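You operate a simulated robot arm through the tools that you are given. There is no shell and no other tool.

You run a simulated robot arm. Do the job below in one go: nothing can be reset, and whatever is moved stays where it is left.

Task
Wipe up the drip under the blue jug with the green cloth.
Fine: jug and cloth end where they stood. Set down upright: blue jug. What is to be rubbed or washed off counts as gone when no trace of it is left.

Only the result counts: the job must be done as asked and must still hold three seconds after the hand-in. Knocking over, shifting, dropping, spilling or breaking anything else fails it. Flat cloth is picked up by pressing the open fingertips on it (5 to 10 N) and closing them slowly along it; thin cloth reads only 2 to 8 mm in the jaws.

Robot
A 7-joint arm with a three-finger gripper, fixed in place. Base frame: the origin is on the floor under the middle of its stand, x ahead of it, y to its left, z up; the work surface is at about z = 900. Units: mm, degrees, N and s.
It reaches about 1342 mm from its shoulder. Its first joint turns from -166.0 to 166.0 degrees. Payload 2.69 kg.
The tool frame sits at the grasp point between the pads (the TCP): z along the fingers, y along the line on which they close. The tips reach 30 mm beyond it. The gripper opens to 128 mm; its body begins 117 mm behind the TCP.
Orientation is that of the tool frame in the base frame, as a unit quaternion [x, y, z, w]. With the fingers straight down and closing along the base's y, the tool's x points along the base's -x, its y along +y and its z along -z.

Tools
- The arm moves only by the tool play_rows. Its argument "deltas" is a list of rows, each a list of 7 numbers: the shift along the base's x, y, z in mm, then the turn, a rotation vector about the base's x, y, z in degrees, then the gripper command, from -1 (shut) to 1 (fully open), values between in proportion. In form: [[tx, ty, tz, wx, wy, wz, claw], ...]. A call has 1 to 20 rows; each row is the pose to reach, as a shift and turn from the pose commanded when the call began. Rows are played at 5 a second. More than 50 mm and 8.6 degrees between two rows, or a gripper value outside its range, and nothing of the call is played. A pose out of reach is approached as far as the arm can. The call stops where the force on the tool passes 60 N (or 10 N more than at its start, if that is more) or the arm is blocked; 0.2 s more then pass. Each finger travels about 127 mm/s and halts on what it meets, pressing with about 35 N; the grip force reading is that of the motor and also rises with nothing between the fingers. The clock runs only during rows and for 0.2 s after the last one: add rows that repeat a pose to give the fingers time. The reply holds the time, the measured pose of the TCP, the force on the tool along the base axes, the opening and the grip force, in the units named above and with some noise, with the torque about the TCP (base axes, N m) and any sound that the robot's microphone picked up.
- Cameras (640 x 400 px; columns grow to the right, rows downward): "scene" is fixed at [46.1, 496.5, 1473.9]; the picture's right is [0.19, -0.98, 0.00], its down [-0.58, -0.11, -0.81] and it looks along [0.79, 0.15, -0.59] (base axes); focal length 330 px, centre (320, 200). "wrist" rides on the gripper at [58, 54, -131] in the tool frame; the picture's right is [-0.68, 0.74, 0.00], its down [-0.62, -0.57, -0.55] and it looks along [-0.40, -0.37, 0.84] (tool axes); focal length 234 px, centre (320, 200). There is no depth. A picture from a camera that has moved, and an enlarged one, comes with that camera's place and axes in the base frame and with its lens. The place of the scene camera against the robot may be out by one fixed shift of up to 25 mm in any direction.
- snapshot(camera): a new picture of that camera. The clock stands still meanwhile.
- lift_body(by): moves the trunk up (or, below 0, down) by that many mm; the arm rides with it, the base frame stays. It gives what a move gives, with no picture.
- zoom(camera, box): a new picture of the part [left, top, right, bottom] of that camera's present view, enlarged. The clock stands still meanwhile.
- finish_job(): hands the job in; it is judged then, once.

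Nothing tells you positions but the pictures and the camera data. Unless the task says otherwise, let go and move clear before handing in.

The tools are called after ">>>" by a JSON object that holds its "api" and its "payload". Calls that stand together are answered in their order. play_rows: Moves the arm, as the interface text tells. Its arguments: {"type":"object","properties":{"deltas":{"type":"array","items":{"type":"array","items":{"type":"number"}}}},"required":["deltas"]} The other tools are called the same way: lift_body (by) moves the trunk up or down; snapshot (camera) takes a picture; zoom (camera, box) takes an enlarged picture of a part of a camera's view; finish_job () hands the job in.

At the start:

```text
time: 0.0
ee_pos: [528.8, 458.3, 1228.8]
tcp_rot: [0.0, 1.0, -0.004, 0.002]
wrist_force: [0.4, 0.8, 1.1]
moment: [-0.04, 0.0, -0.01]
width: 128.1
grasp_force: 0.0
trunk travel left (down, up): [-150.0, 200.0]
```

scene: 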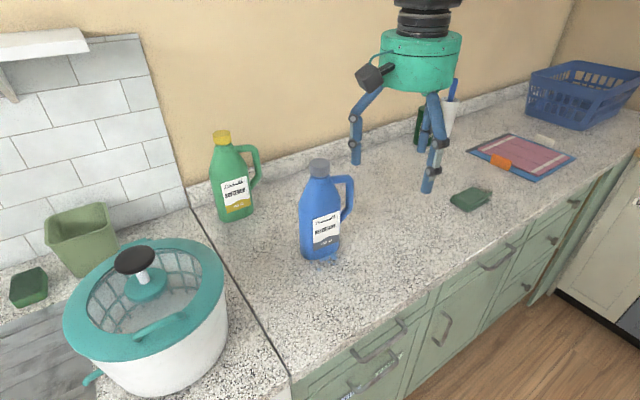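
wrist: 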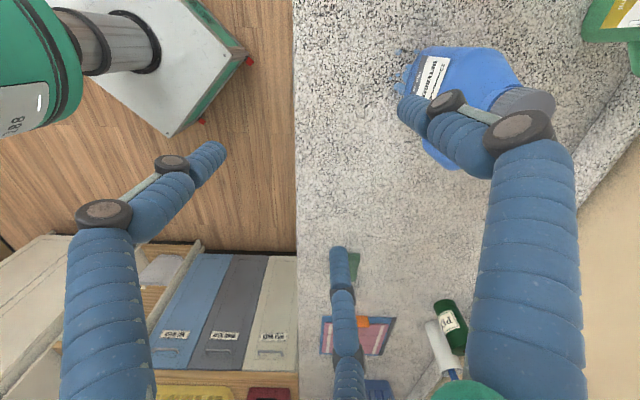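

I see a blue jug on the counter with what may be a drip around its base, and a dark green flat item to the right that may be the cloth. Another green item lies at the far left by the sink. I'll zoom in to tell these apart before moving.

>>> {"api": "zoom", "payload": {"camera": "scene", "box": [260, 140, 420, 280]}}

>>> {"api": "zoom", "payload": {"camera": "scene", "box": [400, 100, 600, 225]}}

>>> {"api": "zoom", "payload": {"camera": "scene", "box": [0, 190, 160, 320]}}

>>> {"api": "zoom", "payload": {"camera": "wrist", "box": [300, 0, 640, 212]}}

>>> {"api": "zoom", "payload": {"camera": "wrist", "box": [290, 210, 500, 400]}}

```text
2.86 times, centred on (340, 210) of scene
camera zoom: at [46.1, 496.5, 1473.9], right [0.19, -0.98, 0.0], down [-0.58, -0.11, -0.81], along [0.79, 0.15, -0.59], focal length 944 px, centre (263, 171)
```

zoom: 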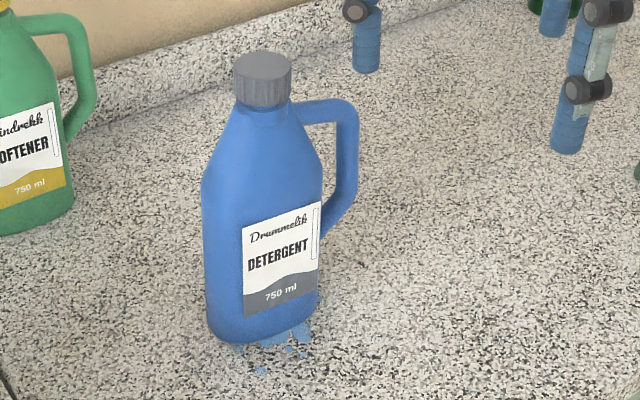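

```text
3.20 times, centred on (500, 162) of scene
camera zoom: at [46.1, 496.5, 1473.9], right [0.19, -0.98, 0.0], down [-0.58, -0.11, -0.81], along [0.79, 0.15, -0.59], focal length 1057 px, centre (-256, 320)
```

zoom: 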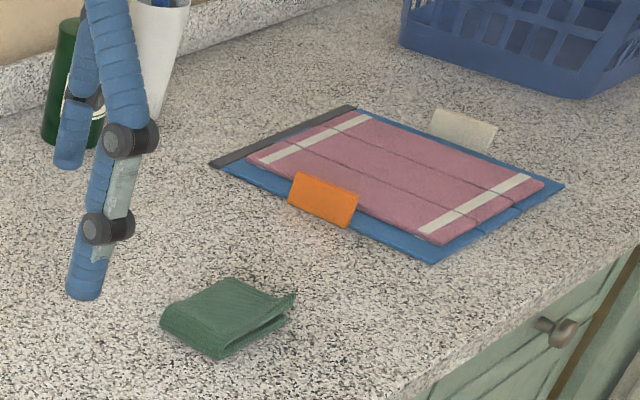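

```text
3.08 times, centred on (80, 255) of scene
camera zoom: at [46.1, 496.5, 1473.9], right [0.19, -0.98, 0.0], down [-0.58, -0.11, -0.81], along [0.79, 0.15, -0.59], focal length 1016 px, centre (1058, 31)
```

zoom: 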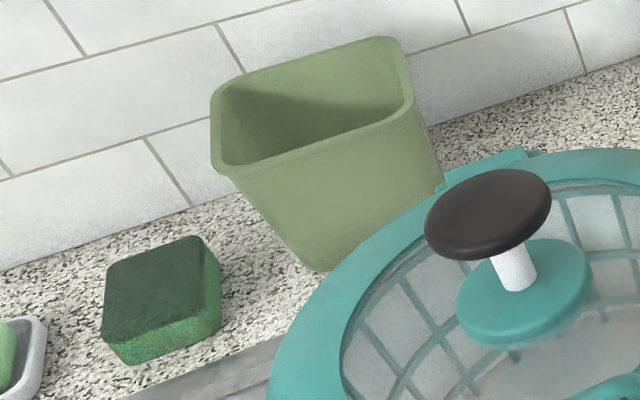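

```text
1.88 times, centred on (470, 106) of wrist
camera zoom: at [470.9, 512.4, 1359.7], right [0.68, 0.74, 0.0], down [0.61, -0.56, 0.55], along [0.41, -0.38, -0.83], focal length 441 px, centre (38, 377)
```

zoom: 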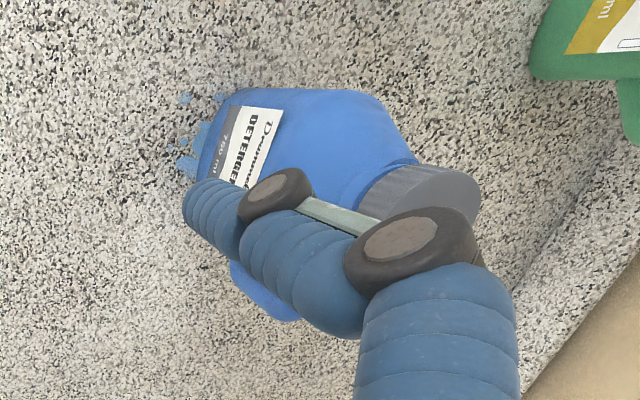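

```text
2.11 times, centred on (395, 305) of wrist
camera zoom: at [470.9, 512.4, 1359.7], right [0.68, 0.74, 0.0], down [0.61, -0.56, 0.55], along [0.41, -0.38, -0.83], focal length 493 px, centre (162, -21)
```

zoom: 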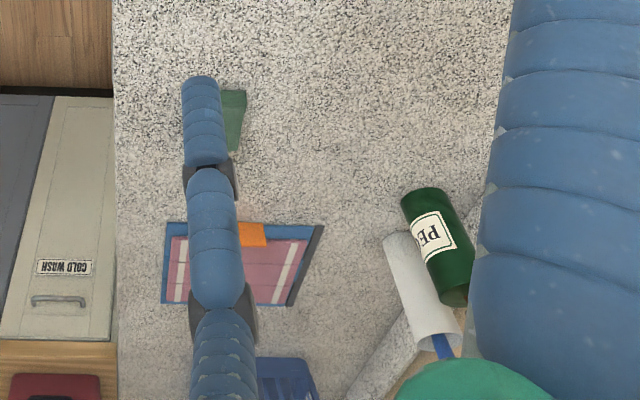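

The cloth is the folded green one near (905, 208). The blue drip shows at the near foot of the blue jug, which stands at about (620, 610) with its cap top near z = 1139, so some of it is probably hidden underneath. I'll move the wrist camera to look at the jug without the fingers in the way.

>>> {"api": "play_rows", "payload": {"deltas": [[0, 0, 30, 0, 0, 0, 1], [-10, 40, 60, 0, 0, 0, 1], [-20, 80, 80, 0, 0, 0, 1], [-30, 120, 80, 0, 0, 0, 1], [-35, 160, 80, 0, 0, 0, 1], [-40, 200, 80, 0, 0, 0, 1], [-45, 240, 80, 0, 0, 0, 1], [-50, 270, 80, 0, 0, 0, 1], [-50, 270, 80, 0, 0, 0, 1]]}}

>>> {"api": "snapshot", "payload": {"camera": "wrist"}}

>>> {"api": "snapshot", "payload": {"camera": "scene"}}

```text
refused: row 2 steps farther than a row can; nothing moved
```

```text
taken
camera wrist: at [470.9, 512.4, 1359.7], right [0.68, 0.74, 0.0], down [0.61, -0.56, 0.55], along [0.41, -0.38, -0.83], focal length 234 px, centre (320, 200)
```

wrist: 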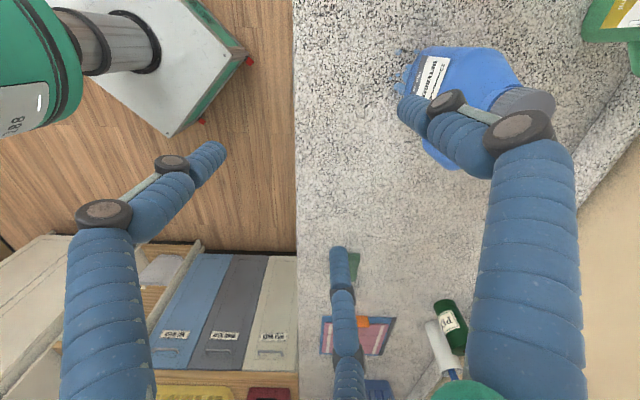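

```text
taken
```

scene: 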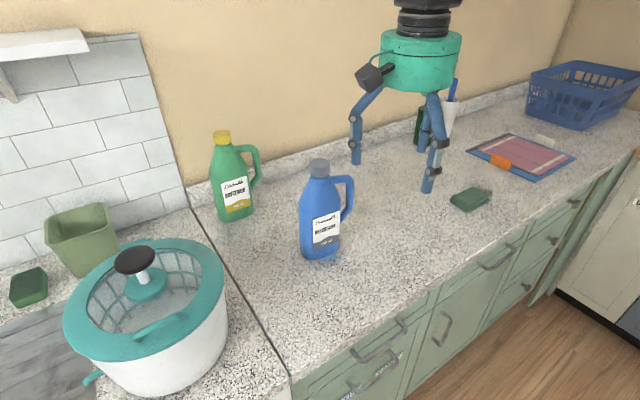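

Nothing moved, because one step came to 51 mm, over the 50 mm limit. I'll send the same viewing move with shorter steps.

>>> {"api": "play_rows", "payload": {"deltas": [[0, 0, 40, 0, 0, 0, 1], [-5, 20, 80, 0, 0, 0, 1], [-15, 60, 80, 0, 0, 0, 1], [-25, 100, 80, 0, 0, 0, 1], [-32, 140, 80, 0, 0, 0, 1], [-38, 180, 80, 0, 0, 0, 1], [-44, 220, 80, 0, 0, 0, 1], [-50, 260, 80, 0, 0, 0, 1], [-50, 270, 80, 0, 0, 0, 1], [-50, 270, 80, 0, 0, 0, 1]]}}

>>> {"api": "snapshot", "payload": {"camera": "wrist"}}

>>> {"api": "snapshot", "payload": {"camera": "scene"}}

```text
time: 2.2
ee_pos: [479.9, 729.2, 1308.4]
tcp_rot: [0.0, 1.0, -0.003, 0.001]
wrist_force: [0.4, -0.2, -0.3]
moment: [0.01, -0.03, -0.01]
width: 128.1
grasp_force: 0.0
trunk travel left (down, up): [-150.0, 200.0]
```

```text
taken
camera wrist: at [420.6, 783.4, 1439.4], right [0.68, 0.74, 0.0], down [0.61, -0.56, 0.55], along [0.41, -0.38, -0.83], focal length 234 px, centre (320, 200)
```

wrist: 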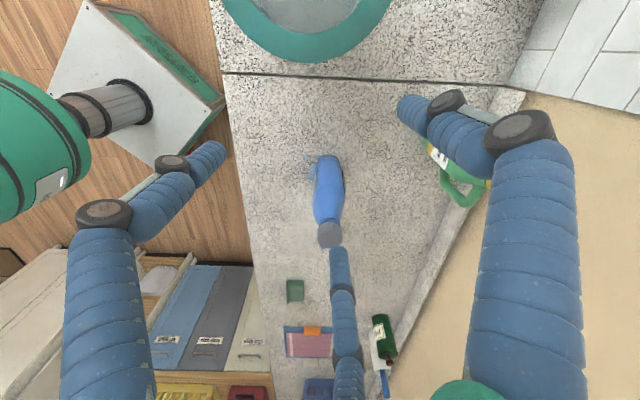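

```text
taken
```

scene: 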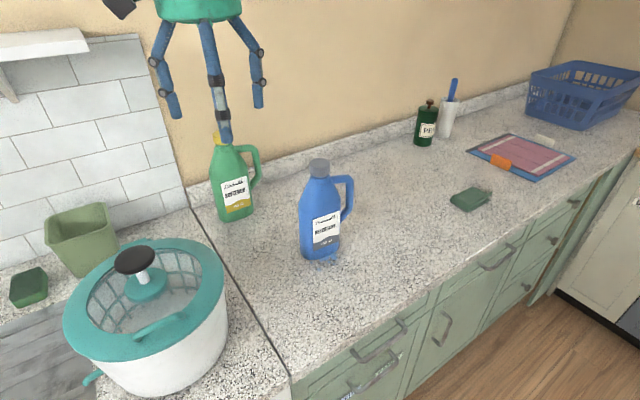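

>>> {"api": "zoom", "payload": {"camera": "wrist", "box": [260, 125, 400, 255]}}

>>> {"api": "zoom", "payload": {"camera": "wrist", "box": [250, 250, 410, 370]}}

>>> {"api": "zoom", "payload": {"camera": "scene", "box": [280, 210, 380, 275]}}

>>> {"api": "zoom", "payload": {"camera": "scene", "box": [430, 170, 510, 222]}}

```text
3.08 times, centred on (330, 190) of wrist
camera zoom: at [420.6, 783.4, 1439.4], right [0.68, 0.74, 0.0], down [0.61, -0.56, 0.55], along [0.41, -0.38, -0.83], focal length 720 px, centre (289, 231)
```

zoom: 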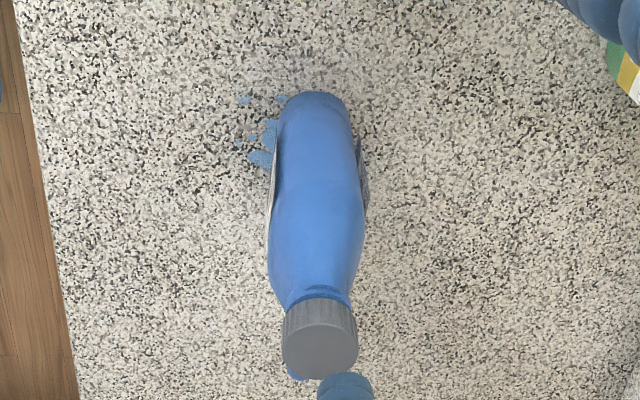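

```text
3.33 times, centred on (330, 310) of wrist
camera zoom: at [420.6, 783.4, 1439.4], right [0.68, 0.74, 0.0], down [0.61, -0.56, 0.55], along [0.41, -0.38, -0.83], focal length 781 px, centre (287, -167)
```

zoom: 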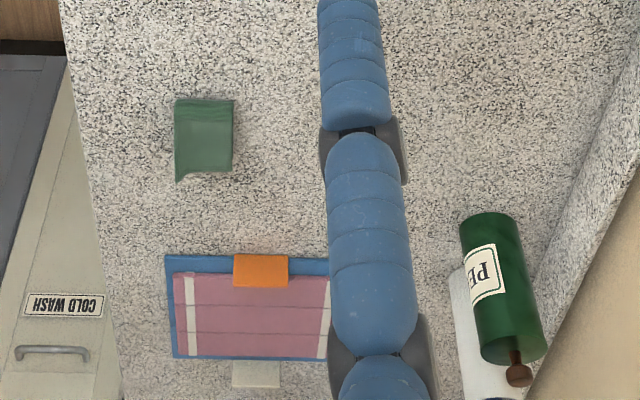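

```text
6.15 times, centred on (330, 242) of scene
camera zoom: at [46.1, 496.5, 1473.9], right [0.19, -0.98, 0.0], down [-0.58, -0.11, -0.81], along [0.79, 0.15, -0.59], focal length 2032 px, centre (258, -62)
```

zoom: 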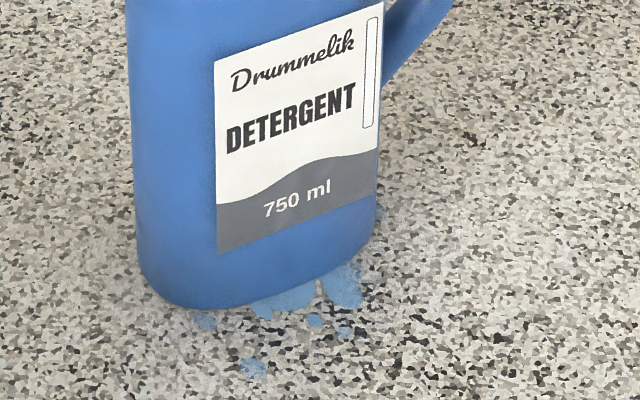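

```text
7.69 times, centred on (470, 196) of scene
camera zoom: at [46.1, 496.5, 1473.9], right [0.19, -0.98, 0.0], down [-0.58, -0.11, -0.81], along [0.79, 0.15, -0.59], focal length 2540 px, centre (-834, 231)
```

zoom: 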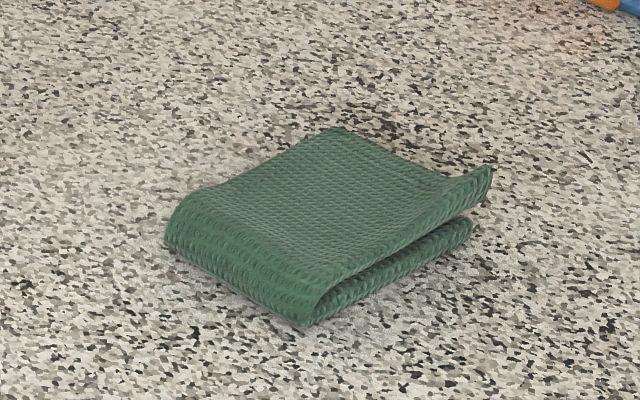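

The blue jug stands at about (628, 614) with its handle pointing along (+x, -y), and drip spots stick out on its robot side. The folded cloth is clearly visible too. I'll turn the hand about 47° so that no finger meets the handle, part-close the fingers to see how they travel, and look at the cap.

>>> {"api": "play_rows", "payload": {"deltas": [[13, -15, 0, 0, 0, 7.8, 1], [26, -30, 0, 0, 0, 15.6, 0.8], [40, -45, 0, 0, 0, 23.5, 0.6], [53, -60, 0, 0, 0, 31.3, 0.4], [66, -75, 0, 0, 0, 39.1, 0.25], [80, -89, 0, 0, 0, 47, 0.25], [80, -89, 0, 0, 0, 47, 0.25], [80, -89, 0, 0, 0, 47, 0.25]]}}

>>> {"api": "snapshot", "payload": {"camera": "wrist"}}

>>> {"api": "snapshot", "payload": {"camera": "scene"}}

```text
time: 4.0
ee_pos: [559.6, 639.2, 1308.5]
tcp_rot: [-0.399, 0.917, -0.004, -0.001]
wrist_force: [0.3, 0.3, -0.3]
moment: [0.0, -0.03, -0.01]
width: 80.1
grasp_force: 0.0
trunk travel left (down, up): [-150.0, 200.0]
```

```text
taken
camera wrist: at [480.5, 633.5, 1440.2], right [-0.08, 1.0, -0.01], down [0.83, 0.07, 0.55], along [0.55, 0.04, -0.84], focal length 234 px, centre (320, 200)
```

wrist: 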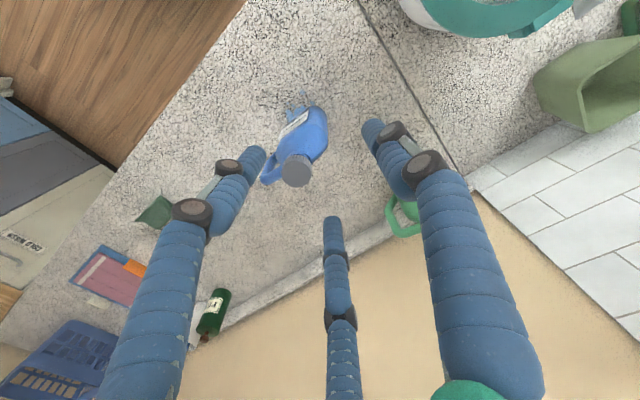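

```text
taken
```

scene: 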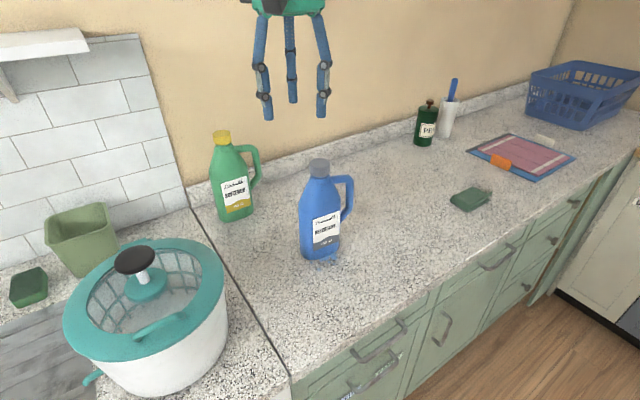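

The fingers close towards the centre, three at 120°, and the handle direction is clear of all of them. I'll zoom in on the cap to fix its position before going down.

>>> {"api": "zoom", "payload": {"camera": "wrist", "box": [240, 80, 370, 200]}}

>>> {"api": "zoom", "payload": {"camera": "scene", "box": [285, 150, 365, 200]}}

```text
3.33 times, centred on (305, 140) of wrist
camera zoom: at [480.5, 633.5, 1440.2], right [-0.08, 1.0, -0.01], down [0.83, 0.07, 0.55], along [0.55, 0.04, -0.84], focal length 781 px, centre (370, 400)
```

zoom: 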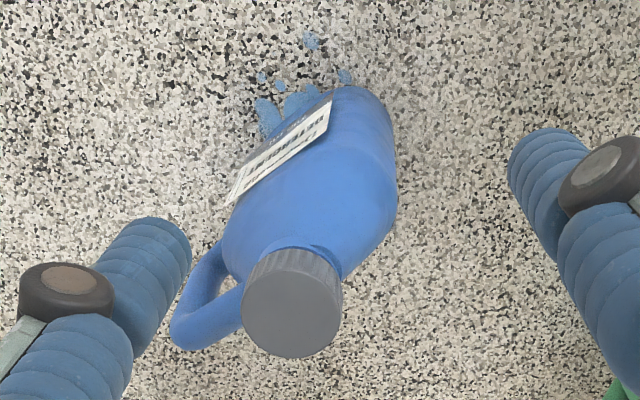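

```text
8.00 times, centred on (325, 175) of scene
camera zoom: at [46.1, 496.5, 1473.9], right [0.19, -0.98, 0.0], down [-0.58, -0.11, -0.81], along [0.79, 0.15, -0.59], focal length 2642 px, centre (280, 400)
```

zoom: 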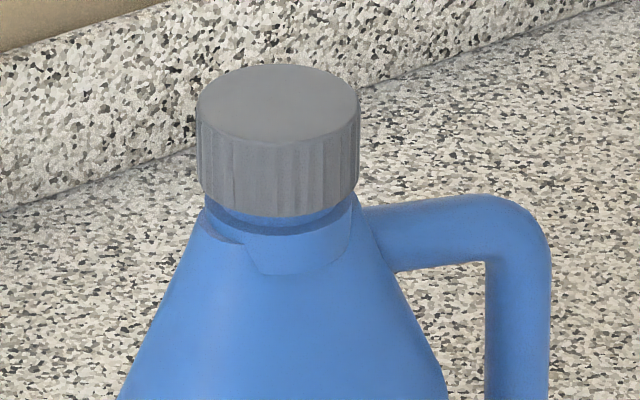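

The cap centre comes out at about (630, 613) with its top near z ≈ 1146. I'll go above it with the fingers open and check the centring before descending.

>>> {"api": "play_rows", "payload": {"deltas": [[24, -9, 0, 0, 0, 0, 0.6], [47, -17, 0, 0, 0, 0, 0.6], [70.4, -25.7, 0, 0, 0, 0, 0.6], [70.4, -25.7, -30, 0, 0, 0, 0.6], [70.4, -25.7, -60, 0, 0, 0, 0.6], [70.4, -25.7, -93, 0, 0, 0, 0.6], [70.4, -25.7, -93, 0, 0, 0, 0.6], [70.4, -25.7, -93, 0, 0, 0, 0.6]]}}

>>> {"api": "snapshot", "payload": {"camera": "wrist"}}

>>> {"api": "snapshot", "payload": {"camera": "scene"}}

```text
time: 5.8
ee_pos: [633.8, 612.2, 1214.8]
tcp_rot: [-0.399, 0.917, -0.004, -0.001]
wrist_force: [0.0, -0.5, -0.3]
moment: [0.03, -0.03, 0.02]
width: 102.1
grasp_force: 0.0
trunk travel left (down, up): [-150.0, 200.0]
```

```text
taken
camera wrist: at [553.2, 606.4, 1346.4], right [-0.08, 1.0, -0.01], down [0.83, 0.07, 0.55], along [0.55, 0.04, -0.84], focal length 234 px, centre (320, 200)
```

wrist: 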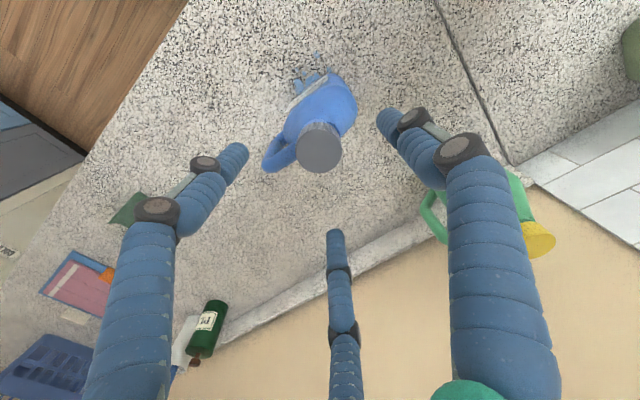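

```text
taken
```

scene: 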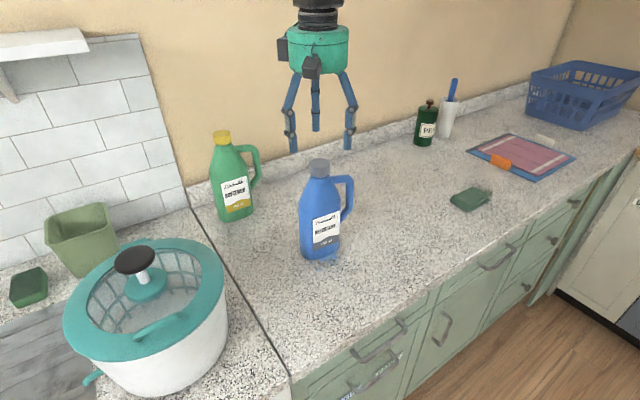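

The cap sits right under the grasp axis, within about 1–2 mm. I'll go down around it with the fingers still open.

>>> {"api": "play_rows", "payload": {"deltas": [[0, 0, -20, 0, 0, 0, 0.6], [0, 0, -40, 0, 0, 0, 0.6], [0, 0, -55, 0, 0, 0, 0.6], [0, 0, -65, 0, 0, 0, 0.6], [0, 0, -70, 0, 0, 0, 0.6], [0, 0, -70, 0, 0, 0, 0.6], [0, 0, -70, 0, 0, 0, 0.6]]}}

>>> {"api": "snapshot", "payload": {"camera": "wrist"}}

>>> {"api": "zoom", "payload": {"camera": "scene", "box": [240, 80, 400, 200]}}

```text
time: 7.4
ee_pos: [631.5, 611.4, 1145.3]
tcp_rot: [-0.399, 0.917, -0.003, 0.0]
wrist_force: [-0.8, -0.5, -0.4]
moment: [0.01, -0.01, 0.0]
width: 102.3
grasp_force: 0.0
trunk travel left (down, up): [-150.0, 200.0]
```

```text
taken
camera wrist: at [551.3, 606.0, 1276.4], right [-0.08, 1.0, -0.01], down [0.83, 0.07, 0.55], along [0.55, 0.04, -0.84], focal length 234 px, centre (320, 200)
```

wrist: 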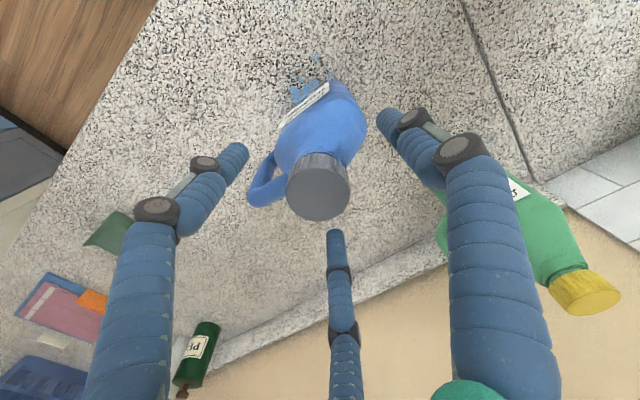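

```text
3.33 times, centred on (320, 140) of scene
camera zoom: at [46.1, 496.5, 1473.9], right [0.19, -0.98, 0.0], down [-0.58, -0.11, -0.81], along [0.79, 0.15, -0.59], focal length 1101 px, centre (320, 400)
```

zoom: 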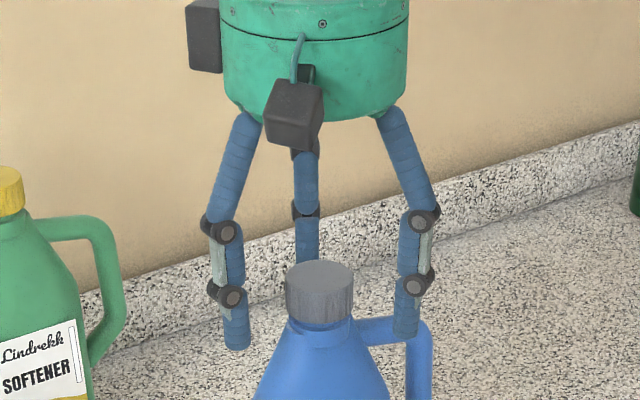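

The cap is between the fingers, and none of them touches the handle or the shoulder. I'll close slowly on the cap.

>>> {"api": "play_rows", "payload": {"deltas": [[0, 0, 0, 0, 0, 0, 0.3], [0, 0, 0, 0, 0, 0, 0.1], [0, 0, 0, 0, 0, 0, -0.1], [0, 0, 0, 0, 0, 0, -0.2], [0, 0, 0, 0, 0, 0, -0.25], [0, 0, 0, 0, 0, 0, -0.3], [0, 0, 0, 0, 0, 0, -0.35], [0, 0, 0, 0, 0, 0, -0.4], [0, 0, 0, 0, 0, 0, -0.5], [0, 0, 0, 0, 0, 0, -0.7], [0, 0, 0, 0, 0, 0, -1], [0, 0, 0, 0, 0, 0, -1], [0, 0, 0, 0, 0, 0, -1]]}}

>>> {"api": "snapshot", "payload": {"camera": "wrist"}}

>>> {"api": "zoom", "payload": {"camera": "scene", "box": [240, 100, 400, 270]}}

```text
time: 10.2
ee_pos: [630.6, 611.4, 1144.9]
tcp_rot: [-0.399, 0.917, -0.003, 0.0]
wrist_force: [0.3, -1.3, -1.4]
moment: [-0.08, 0.05, 0.03]
width: 37.8
grasp_force: 34.9
trunk travel left (down, up): [-150.0, 200.0]
```

```text
taken
camera wrist: at [551.4, 605.6, 1276.5], right [-0.08, 1.0, -0.01], down [0.83, 0.07, 0.55], along [0.55, 0.04, -0.84], focal length 234 px, centre (320, 200)
```

wrist: 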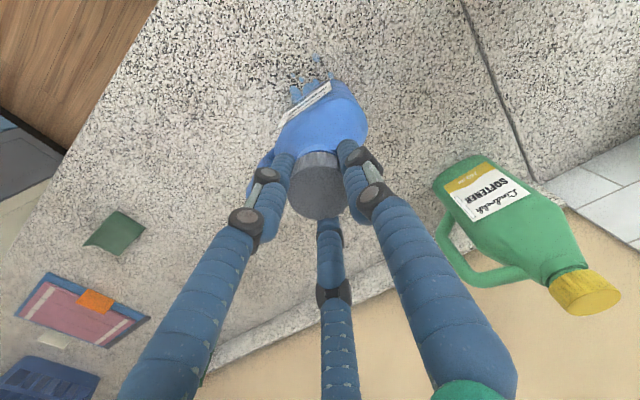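

```text
2.35 times, centred on (320, 185) of scene
camera zoom: at [46.1, 496.5, 1473.9], right [0.19, -0.98, 0.0], down [-0.58, -0.11, -0.81], along [0.79, 0.15, -0.59], focal length 777 px, centre (320, 235)
```

zoom: 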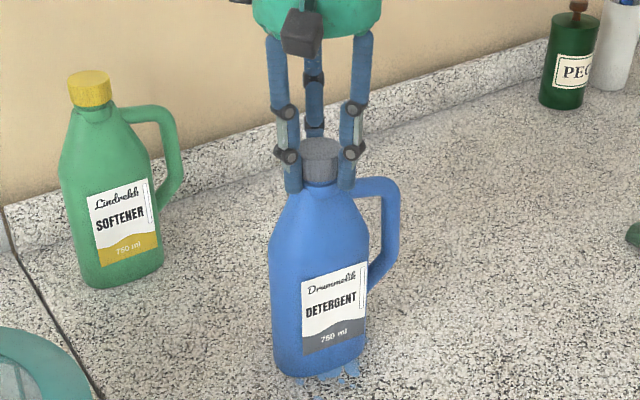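

The cap is held firmly, at 38 mm opening and 35 N. I'll lift the jug straight up and check that it hangs upright before carrying it off.

>>> {"api": "play_rows", "payload": {"deltas": [[0, 0, 5, 0, 0, 0, -1], [0, 0, 10, 0, 0, 0, -1], [0, 0, 20, 0, 0, 0, -1], [0, 0, 35, 0, 0, 0, -1], [0, 0, 50, 0, 0, 0, -1], [0, 0, 60, 0, 0, 0, -1], [0, 0, 60, 0, 0, 0, -1], [0, 0, 60, 0, 0, 0, -1]]}}

>>> {"api": "snapshot", "payload": {"camera": "scene"}}

>>> {"api": "snapshot", "payload": {"camera": "wrist"}}

```text
time: 12.0
ee_pos: [632.1, 612.6, 1204.0]
tcp_rot: [-0.399, 0.917, -0.003, 0.0]
wrist_force: [-0.7, 0.3, -0.4]
moment: [0.0, 0.01, 0.02]
width: 38.9
grasp_force: 34.9
trunk travel left (down, up): [-150.0, 200.0]
```

```text
taken
```

scene: 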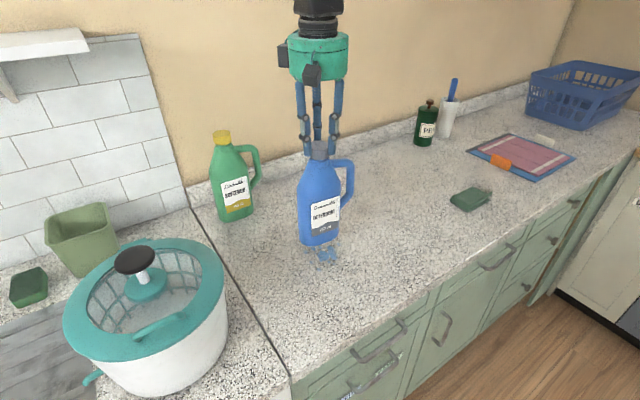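

```text
taken
camera wrist: at [552.2, 606.1, 1336.2], right [-0.08, 1.0, -0.01], down [0.83, 0.07, 0.55], along [0.55, 0.04, -0.84], focal length 234 px, centre (320, 200)
```

wrist: 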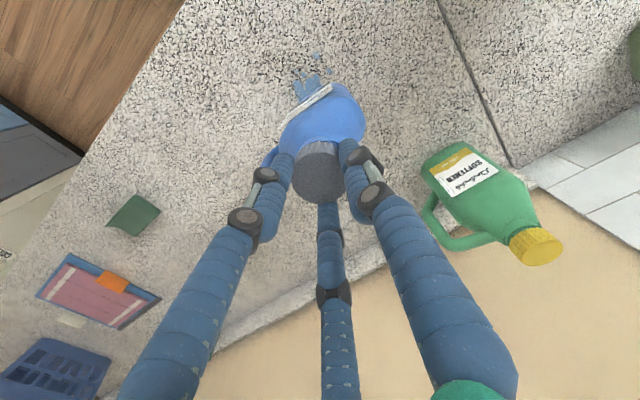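

The jug hangs straight and the drip is now exposed. I'll carry the jug over to clear counter near (850, 500), well away from both the spill and the cloth.

>>> {"api": "play_rows", "payload": {"deltas": [[10, -5, 0, 0, 0, 0, -1], [30, -15, 0, 0, 0, 0, -1], [55, -28, 0, 0, 0, 0, -1], [80, -41, 0, 0, 0, 0, -1], [105, -54, 0, 0, 0, 0, -1], [130, -67, 0, 0, 0, 0, -1], [155, -80, 0, 0, 0, 0, -1], [180, -92, 0, 0, 0, 0, -1], [200, -103, 0, 0, 0, 0, -1], [212, -109, 0, 0, 0, 0, -1], [218, -112, 0, 0, 0, 0, -1], [218, -112, 0, 0, 0, 0, -1], [218, -112, -20, 0, 0, 0, -1], [218, -112, -40, 0, 0, 0, -1], [218, -112, -50, 0, 0, 0, -1], [218, -112, -50, 0, 0, 0, -1]]}}

>>> {"api": "snapshot", "payload": {"camera": "scene"}}

>>> {"api": "snapshot", "payload": {"camera": "wrist"}}

```text
time: 15.4
ee_pos: [851.5, 498.7, 1163.5]
tcp_rot: [-0.398, 0.917, -0.003, 0.005]
wrist_force: [8.0, -2.3, 45.5]
moment: [-0.17, -0.29, 0.1]
width: 38.7
grasp_force: 34.8
trunk travel left (down, up): [-150.0, 200.0]
```

```text
taken
```

scene: 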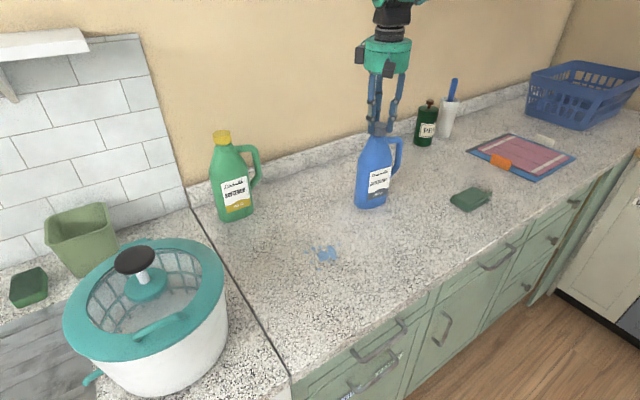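

```text
taken
camera wrist: at [769.4, 492.3, 1293.9], right [-0.08, 1.0, 0.0], down [0.83, 0.06, 0.56], along [0.56, 0.04, -0.83], focal length 234 px, centre (320, 200)
```

wrist: 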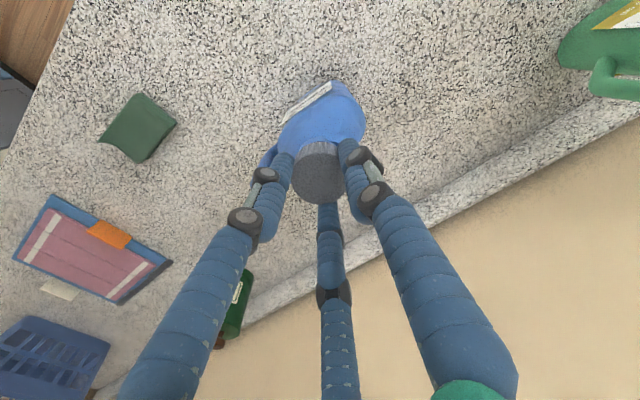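

The jug met the counter about 18 mm sooner than expected, with 45 N pressing on it, so the cap must have slid down between the fingers during the lift. I'll ease the pressure before anything else and look closely.

>>> {"api": "play_rows", "payload": {"deltas": [[0, 0, 3, 0, 0, 0, -1], [0, 0, 6, 0, 0, 0, -1], [0, 0, 8, 0, 0, 0, -1], [0, 0, 8, 0, 0, 0, -1]]}}

>>> {"api": "zoom", "payload": {"camera": "scene", "box": [310, 70, 450, 220]}}

>>> {"api": "zoom", "payload": {"camera": "wrist", "box": [240, 60, 400, 220]}}

>>> {"api": "zoom", "payload": {"camera": "scene", "box": [285, 220, 375, 280]}}

```text
time: 16.4
ee_pos: [848.0, 498.7, 1161.8]
tcp_rot: [-0.399, 0.917, -0.004, -0.003]
wrist_force: [0.8, -1.2, 3.5]
moment: [-0.03, -0.11, -0.02]
width: 38.6
grasp_force: 35.6
trunk travel left (down, up): [-150.0, 200.0]
```

```text
2.67 times, centred on (380, 145) of scene
camera zoom: at [46.1, 496.5, 1473.9], right [0.19, -0.98, 0.0], down [-0.58, -0.11, -0.81], along [0.79, 0.15, -0.59], focal length 881 px, centre (160, 347)
```

zoom: 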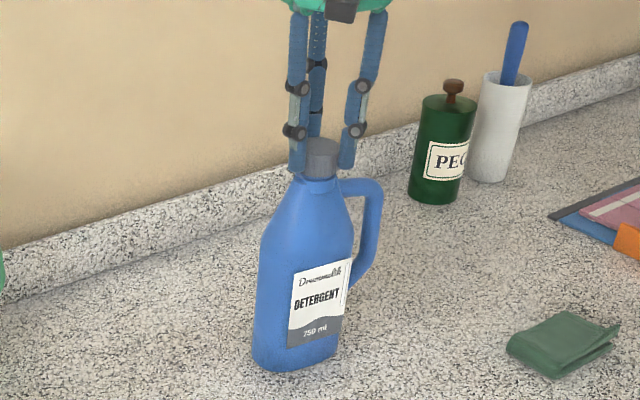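

```text
2.50 times, centred on (320, 140) of wrist
camera zoom: at [769.2, 492.3, 1293.5], right [-0.08, 1.0, -0.01], down [0.84, 0.07, 0.55], along [0.54, 0.04, -0.84], focal length 585 px, centre (320, 350)
```

zoom: 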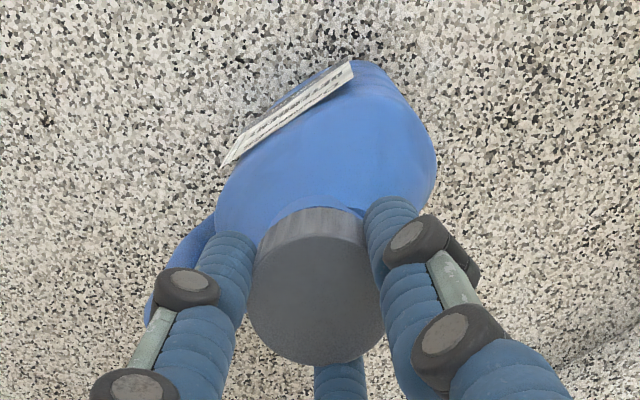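

```text
6.67 times, centred on (330, 250) of scene
camera zoom: at [46.1, 496.5, 1473.9], right [0.19, -0.98, 0.0], down [-0.58, -0.11, -0.81], along [0.79, 0.15, -0.59], focal length 2202 px, centre (253, -133)
```

zoom: 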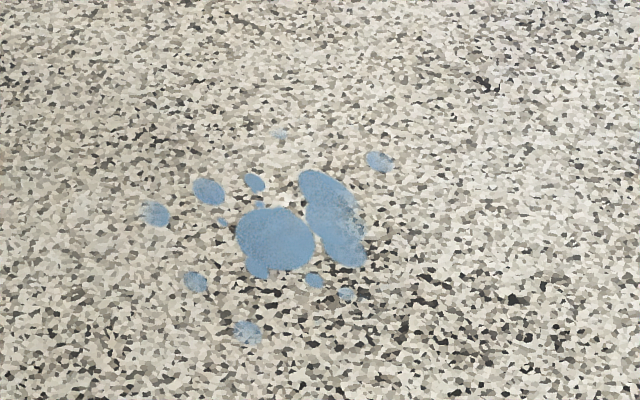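

The jug stands upright at its parking place. The fingers first closed on the sloping shoulder and then slid up onto the cap, where the hold has been steady, so TCP z ≈ 1162 is the right grasp height for the return. I'll release it now and rise clear.

>>> {"api": "play_rows", "payload": {"deltas": [[0, 0, 0, 0, 0, 0, -0.5], [0, 0, 0, 0, 0, 0, -0.3], [0, 0, 0, 0, 0, 0, -0.1], [0, 0, 0, 0, 0, 0, 0.2], [0, 0, 0, 0, 0, 0, 0.6], [0, 0, 0, 0, 0, 0, 0.6], [0, 0, 0, 0, 0, 0, 0.6]]}}

>>> {"api": "zoom", "payload": {"camera": "scene", "box": [310, 70, 450, 220]}}

>>> {"api": "snapshot", "payload": {"camera": "wrist"}}

```text
time: 18.0
ee_pos: [849.1, 498.3, 1166.0]
tcp_rot: [-0.399, 0.917, -0.003, 0.0]
wrist_force: [0.0, -0.8, 0.4]
moment: [-0.03, -0.06, -0.01]
width: 102.3
grasp_force: 0.1
trunk travel left (down, up): [-150.0, 200.0]
```

```text
2.67 times, centred on (380, 145) of scene
camera zoom: at [46.1, 496.5, 1473.9], right [0.19, -0.98, 0.0], down [-0.58, -0.11, -0.81], along [0.79, 0.15, -0.59], focal length 881 px, centre (160, 347)
```

zoom: 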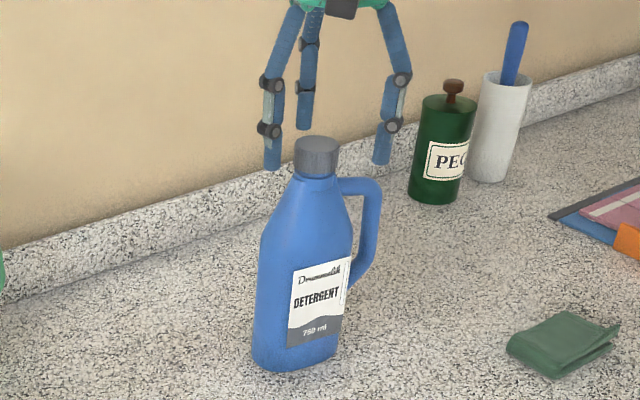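

```text
taken
camera wrist: at [769.8, 492.0, 1296.5], right [-0.08, 1.0, 0.0], down [0.83, 0.07, 0.55], along [0.55, 0.04, -0.84], focal length 234 px, centre (320, 200)
```

wrist: 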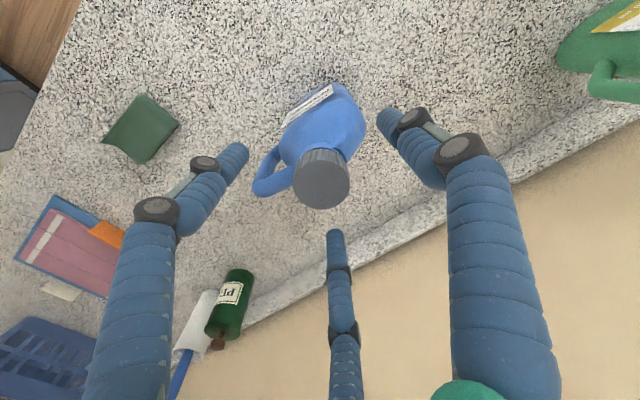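

The jug is released and standing. Its base is on clean counter, and the drip is fully visible as two big blobs with small spots. Next I'll rise and move over for a clear view of the cloth.

>>> {"api": "play_rows", "payload": {"deltas": [[0, 0, 20, 0, 0, 0, 0.6], [0, 0, 50, 0, 0, 0, 0.6], [0, 0, 75, 0, 0, 0, 0.6], [-10, -40, 75, 0, 0, 0, 0.6], [-20, -80, 75, 0, 0, 0, 0.6], [-31, -120, 75, 0, 0, 0, 0.6], [-42, -160, 75, 0, 0, 0, 0.6], [-53, -200, 60, 0, 0, 0, 0.6], [-64, -240, 30, 0, 0, 0, 0.6], [-75, -280, 0, 0, 0, 0, 0.6], [-79, -297, -26, 0, 0, 0, 0.6], [-79, -297, -26, 0, 0, 0, 0.6]]}}

>>> {"api": "snapshot", "payload": {"camera": "wrist"}}

>>> {"api": "snapshot", "payload": {"camera": "scene"}}

```text
refused: row 9 steps farther than a row can; nothing moved
```

```text
taken
camera wrist: at [769.8, 492.0, 1296.5], right [-0.08, 1.0, 0.0], down [0.83, 0.07, 0.55], along [0.55, 0.04, -0.84], focal length 234 px, centre (320, 200)
```

wrist: 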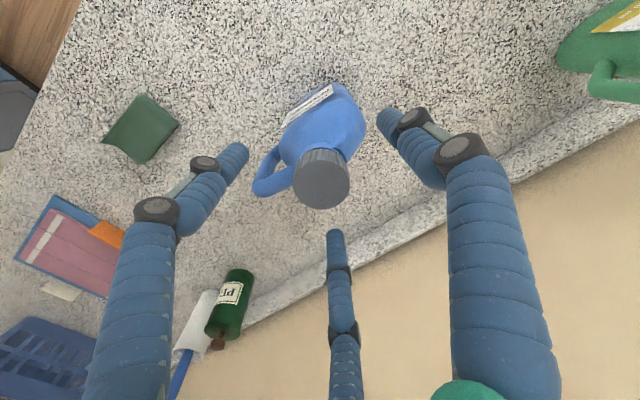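

```text
taken
```

scene: 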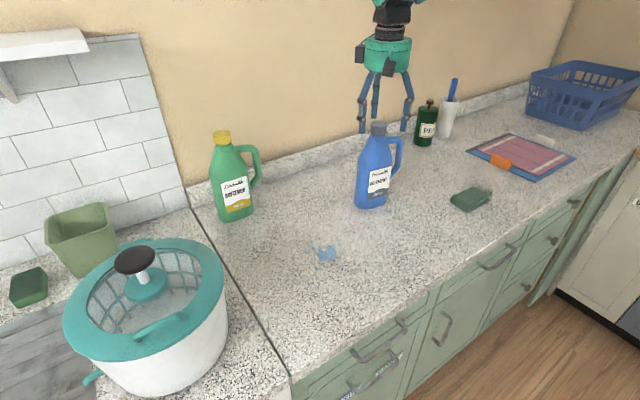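

That call was refused over one step that was too long, and nothing moved. I'll resend the rise and move to the cloth with shorter steps.

>>> {"api": "play_rows", "payload": {"deltas": [[0, 0, 20, 0, 0, 0, 0.6], [0, 0, 50, 0, 0, 0, 0.6], [0, 0, 75, 0, 0, 0, 0.6], [-10, -40, 75, 0, 0, 0, 0.6], [-20, -80, 75, 0, 0, 0, 0.6], [-31, -120, 75, 0, 0, 0, 0.6], [-42, -160, 75, 0, 0, 0, 0.6], [-53, -200, 60, 0, 0, 0, 0.6], [-62, -230, 35, 0, 0, 0, 0.6], [-71, -260, 10, 0, 0, 0, 0.6], [-77, -285, -15, 0, 0, 0, 0.6], [-79, -297, -26, 0, 0, 0, 0.6], [-79, -297, -26, 0, 0, 0, 0.6]]}}

>>> {"api": "snapshot", "payload": {"camera": "wrist"}}

>>> {"api": "snapshot", "payload": {"camera": "scene"}}

```text
time: 20.8
ee_pos: [768.2, 202.2, 1139.7]
tcp_rot: [-0.399, 0.917, -0.003, 0.0]
wrist_force: [-0.2, 1.1, 1.2]
moment: [0.0, -0.02, -0.03]
width: 102.2
grasp_force: 0.0
trunk travel left (down, up): [-150.0, 200.0]
```

```text
taken
camera wrist: at [689.7, 195.6, 1270.6], right [-0.08, 1.0, 0.0], down [0.83, 0.07, 0.55], along [0.55, 0.04, -0.84], focal length 234 px, centre (320, 200)
```

wrist: 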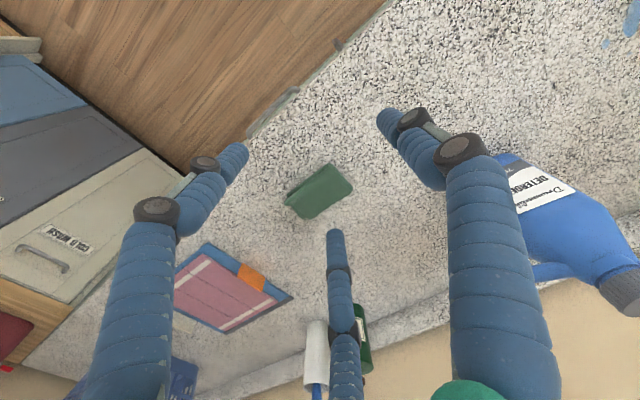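

```text
taken
```

scene: 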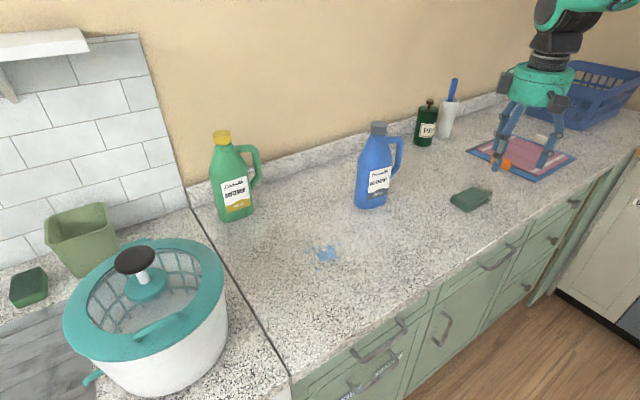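

The cloth is in clear view of the wrist camera now. I'll zoom in to work out its corners and fold.

>>> {"api": "zoom", "payload": {"camera": "wrist", "box": [270, 145, 370, 235]}}

>>> {"api": "zoom", "payload": {"camera": "scene", "box": [440, 175, 500, 220]}}

```text
4.44 times, centred on (320, 190) of wrist
camera zoom: at [689.7, 195.6, 1270.6], right [-0.08, 1.0, 0.0], down [0.83, 0.07, 0.55], along [0.55, 0.04, -0.84], focal length 1041 px, centre (320, 244)
```

zoom: 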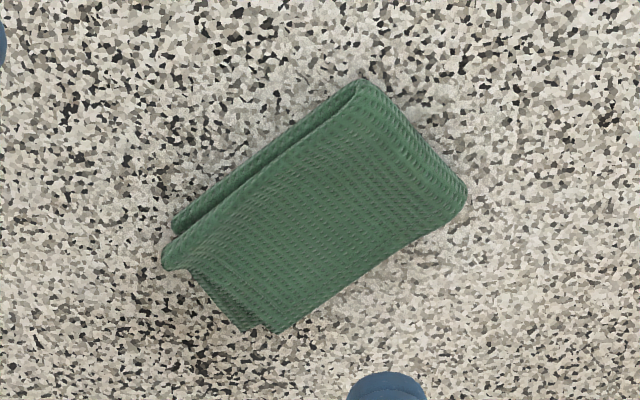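

```text
8.89 times, centred on (470, 198) of scene
camera zoom: at [46.1, 496.5, 1473.9], right [0.19, -0.98, 0.0], down [-0.58, -0.11, -0.81], along [0.79, 0.15, -0.59], focal length 2935 px, centre (-1013, 222)
```

zoom: 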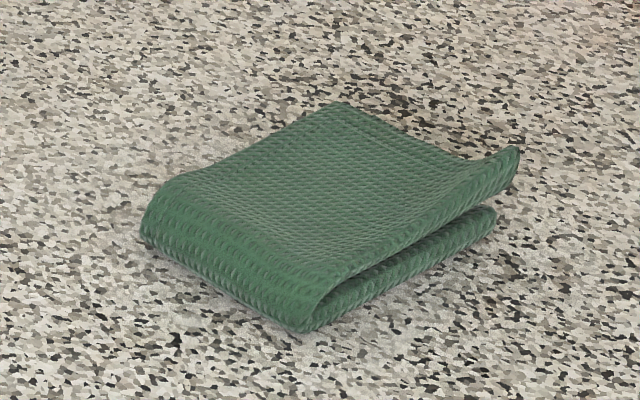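

The folded cloth is centred near (910, 209), about 105 × 62 mm and 20 mm thick, with its fold towards the jug. The three fingers already line up well with it. I'll move above its centre with a 48 mm opening and stop just short of contact.

>>> {"api": "play_rows", "payload": {"deltas": [[40, 2, 0, 0, 0, 0, 0.3], [80, 4, 0, 0, 0, 0, 0], [120, 6, 0, 0, 0, 0, -0.25], [141, 7.5, -20, 0, 0, 0, -0.25], [141, 7.5, -60, 0, 0, 0, -0.25], [141, 7.5, -100, 0, 0, 0, -0.25], [141, 7.5, -130, 0, 0, 0, -0.25], [141, 7.5, -155, 0, 0, 0, -0.25], [141, 7.5, -155, 0, 0, 0, -0.25], [141, 7.5, -155, 0, 0, 0, -0.25]]}}

>>> {"api": "snapshot", "payload": {"camera": "wrist"}}

>>> {"api": "zoom", "payload": {"camera": "scene", "box": [400, 100, 540, 230]}}

```text
time: 23.0
ee_pos: [913.0, 208.1, 985.1]
tcp_rot: [-0.4, 0.917, -0.002, 0.0]
wrist_force: [0.6, -0.3, -0.5]
moment: [0.01, 0.03, 0.01]
width: 48.1
grasp_force: 0.0
trunk travel left (down, up): [-150.0, 200.0]
```

```text
taken
camera wrist: at [833.1, 201.9, 1115.8], right [-0.08, 1.0, 0.0], down [0.83, 0.07, 0.55], along [0.55, 0.04, -0.84], focal length 234 px, centre (320, 200)
```

wrist: 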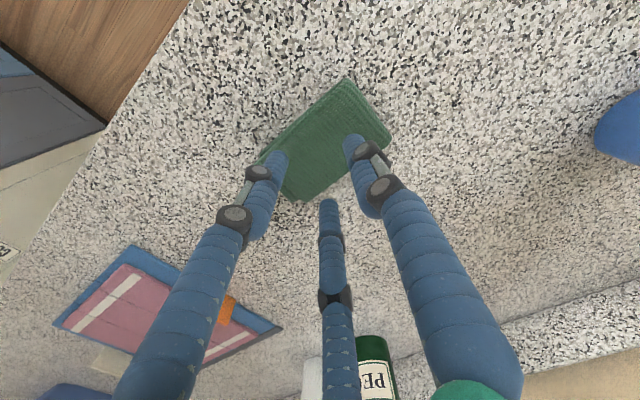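

```text
3.08 times, centred on (470, 165) of scene
camera zoom: at [46.1, 496.5, 1473.9], right [0.19, -0.98, 0.0], down [-0.58, -0.11, -0.81], along [0.79, 0.15, -0.59], focal length 1016 px, centre (-142, 308)
```

zoom: 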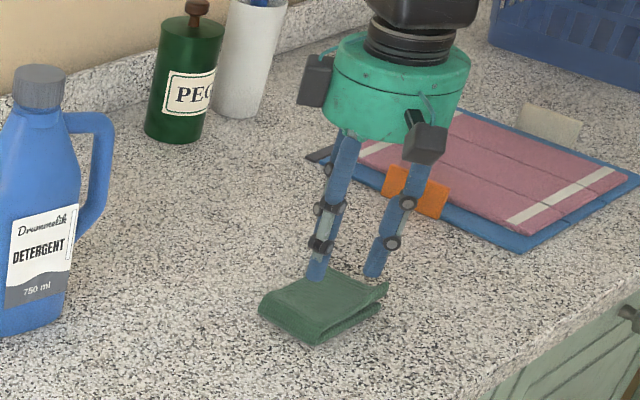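

The fingertips are centred over the cloth. I'll narrow slightly to 40 mm so that all three land on it, then go down in small steps while watching the force.

>>> {"api": "play_rows", "payload": {"deltas": [[0, 0, 0, 0, 0, 0, -0.38], [0, 0, -15, 0, 0, 0, -0.38], [0, 0, -28, 0, 0, 0, -0.38], [0, 0, -32, 0, 0, 0, -0.38], [0, 0, -32, 0, 0, 0, -0.38]]}}

>>> {"api": "zoom", "payload": {"camera": "scene", "box": [430, 150, 510, 220]}}

>>> {"api": "zoom", "payload": {"camera": "wrist", "box": [240, 80, 420, 230]}}

```text
time: 23.9
ee_pos: [914.4, 209.5, 964.5]
tcp_rot: [-0.399, 0.917, -0.003, 0.004]
wrist_force: [0.2, 0.0, -1.1]
moment: [0.03, 0.01, 0.01]
width: 2.6
grasp_force: 21.4
trunk travel left (down, up): [-150.0, 200.0]
stopped in row 4: the force on the tool passed its limit at 68 N (the readings are from after the stop); the commanded pose is now the measured one
```

```text
5.71 times, centred on (470, 185) of scene
camera zoom: at [46.1, 496.5, 1473.9], right [0.19, -0.98, 0.0], down [-0.58, -0.11, -0.81], along [0.79, 0.15, -0.59], focal length 1887 px, centre (-537, 286)
```

zoom: 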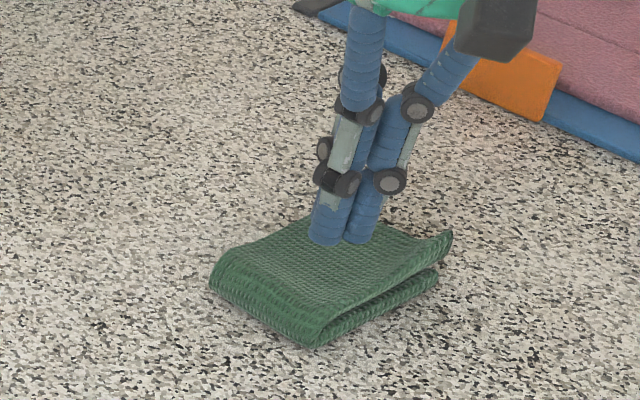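

```text
2.67 times, centred on (330, 155) of wrist
camera zoom: at [834.5, 202.9, 1095.9], right [-0.08, 1.0, 0.0], down [0.83, 0.07, 0.55], along [0.55, 0.04, -0.83], focal length 624 px, centre (293, 320)
```

zoom: 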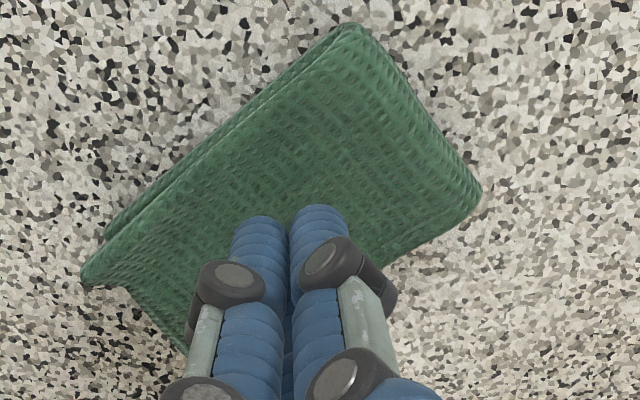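

The tips met the cloth harder than I intended. The call stopped at 68 N and the fingers now read 2.6 mm with 21 N of grip, which may mean they have pinched cloth. I'll hold them shut and lift a little to check.

>>> {"api": "play_rows", "payload": {"deltas": [[0, 0, 0, 0, 0, 0, -1], [0, 0, 4, 0, 0, 0, -1], [0, 0, 10, 0, 0, 0, -1], [0, 0, 16, 0, 0, 0, -1], [0, 0, 16, 0, 0, 0, -1]]}}

>>> {"api": "zoom", "payload": {"camera": "scene", "box": [430, 150, 510, 220]}}

>>> {"api": "zoom", "payload": {"camera": "wrist", "box": [240, 80, 420, 230]}}

```text
time: 25.1
ee_pos: [915.2, 208.9, 983.5]
tcp_rot: [-0.398, 0.917, -0.003, 0.003]
wrist_force: [0.5, -1.3, -0.4]
moment: [0.02, -0.01, 0.0]
width: 2.3
grasp_force: 31.7
trunk travel left (down, up): [-150.0, 200.0]
```

```text
5.71 times, centred on (470, 185) of scene
camera zoom: at [46.1, 496.5, 1473.9], right [0.19, -0.98, 0.0], down [-0.58, -0.11, -0.81], along [0.79, 0.15, -0.59], focal length 1887 px, centre (-537, 286)
```

zoom: 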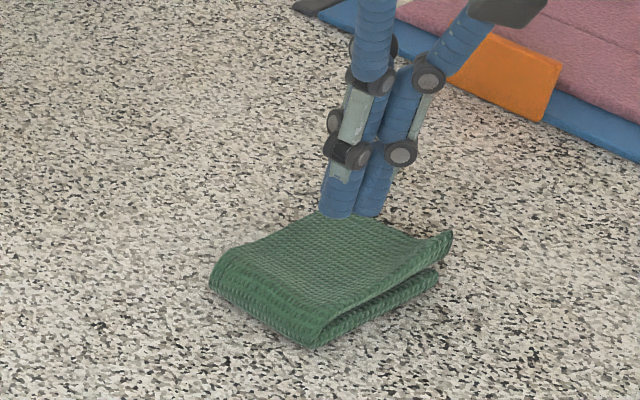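

```text
2.67 times, centred on (330, 155) of wrist
camera zoom: at [834.2, 202.3, 1112.3], right [-0.08, 1.0, 0.0], down [0.83, 0.07, 0.56], along [0.55, 0.04, -0.83], focal length 624 px, centre (293, 320)
```

zoom: 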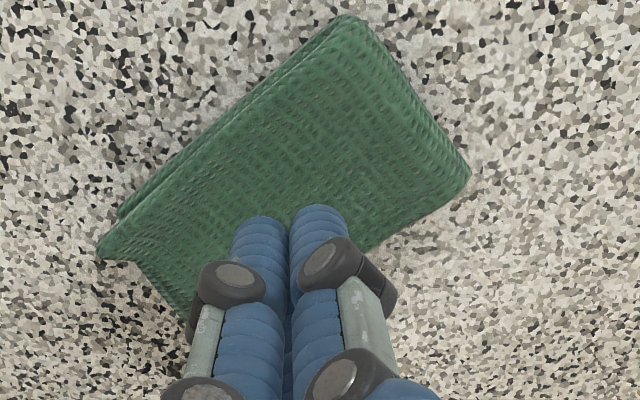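

The cloth was not caught and hasn't moved; 2.3 mm is just the empty reading. I'll reopen to 40 mm above it and go down much more gently.

>>> {"api": "play_rows", "payload": {"deltas": [[0, 0, 0, 0, 0, 0, -0.38], [0, 0, 0, 0, 0, 0, -0.38], [0, 0, 0, 0, 0, 0, -0.38], [0, 0, -3, 0, 0, 0, -0.38], [0, 0, -6, 0, 0, 0, -0.38], [0, 0, -9, 0, 0, 0, -0.38], [0, 0, -11, 0, 0, 0, -0.38], [0, 0, -13, 0, 0, 0, -0.38], [0, 0, -13, 0, 0, 0, -0.38]]}}

>>> {"api": "zoom", "payload": {"camera": "scene", "box": [430, 150, 510, 220]}}

```text
time: 27.1
ee_pos: [915.3, 210.2, 968.5]
tcp_rot: [-0.399, 0.917, -0.002, 0.003]
wrist_force: [0.3, -0.1, 0.8]
moment: [0.02, 0.01, 0.03]
width: 39.6
grasp_force: 0.1
trunk travel left (down, up): [-150.0, 200.0]
```

```text
5.71 times, centred on (470, 185) of scene
camera zoom: at [46.1, 496.5, 1473.9], right [0.19, -0.98, 0.0], down [-0.58, -0.11, -0.81], along [0.79, 0.15, -0.59], focal length 1887 px, centre (-537, 286)
```

zoom: 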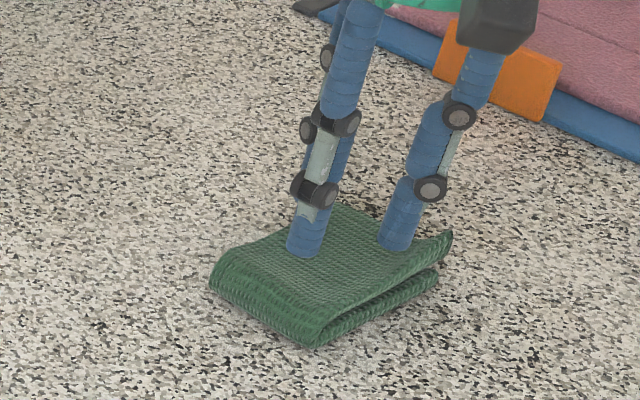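

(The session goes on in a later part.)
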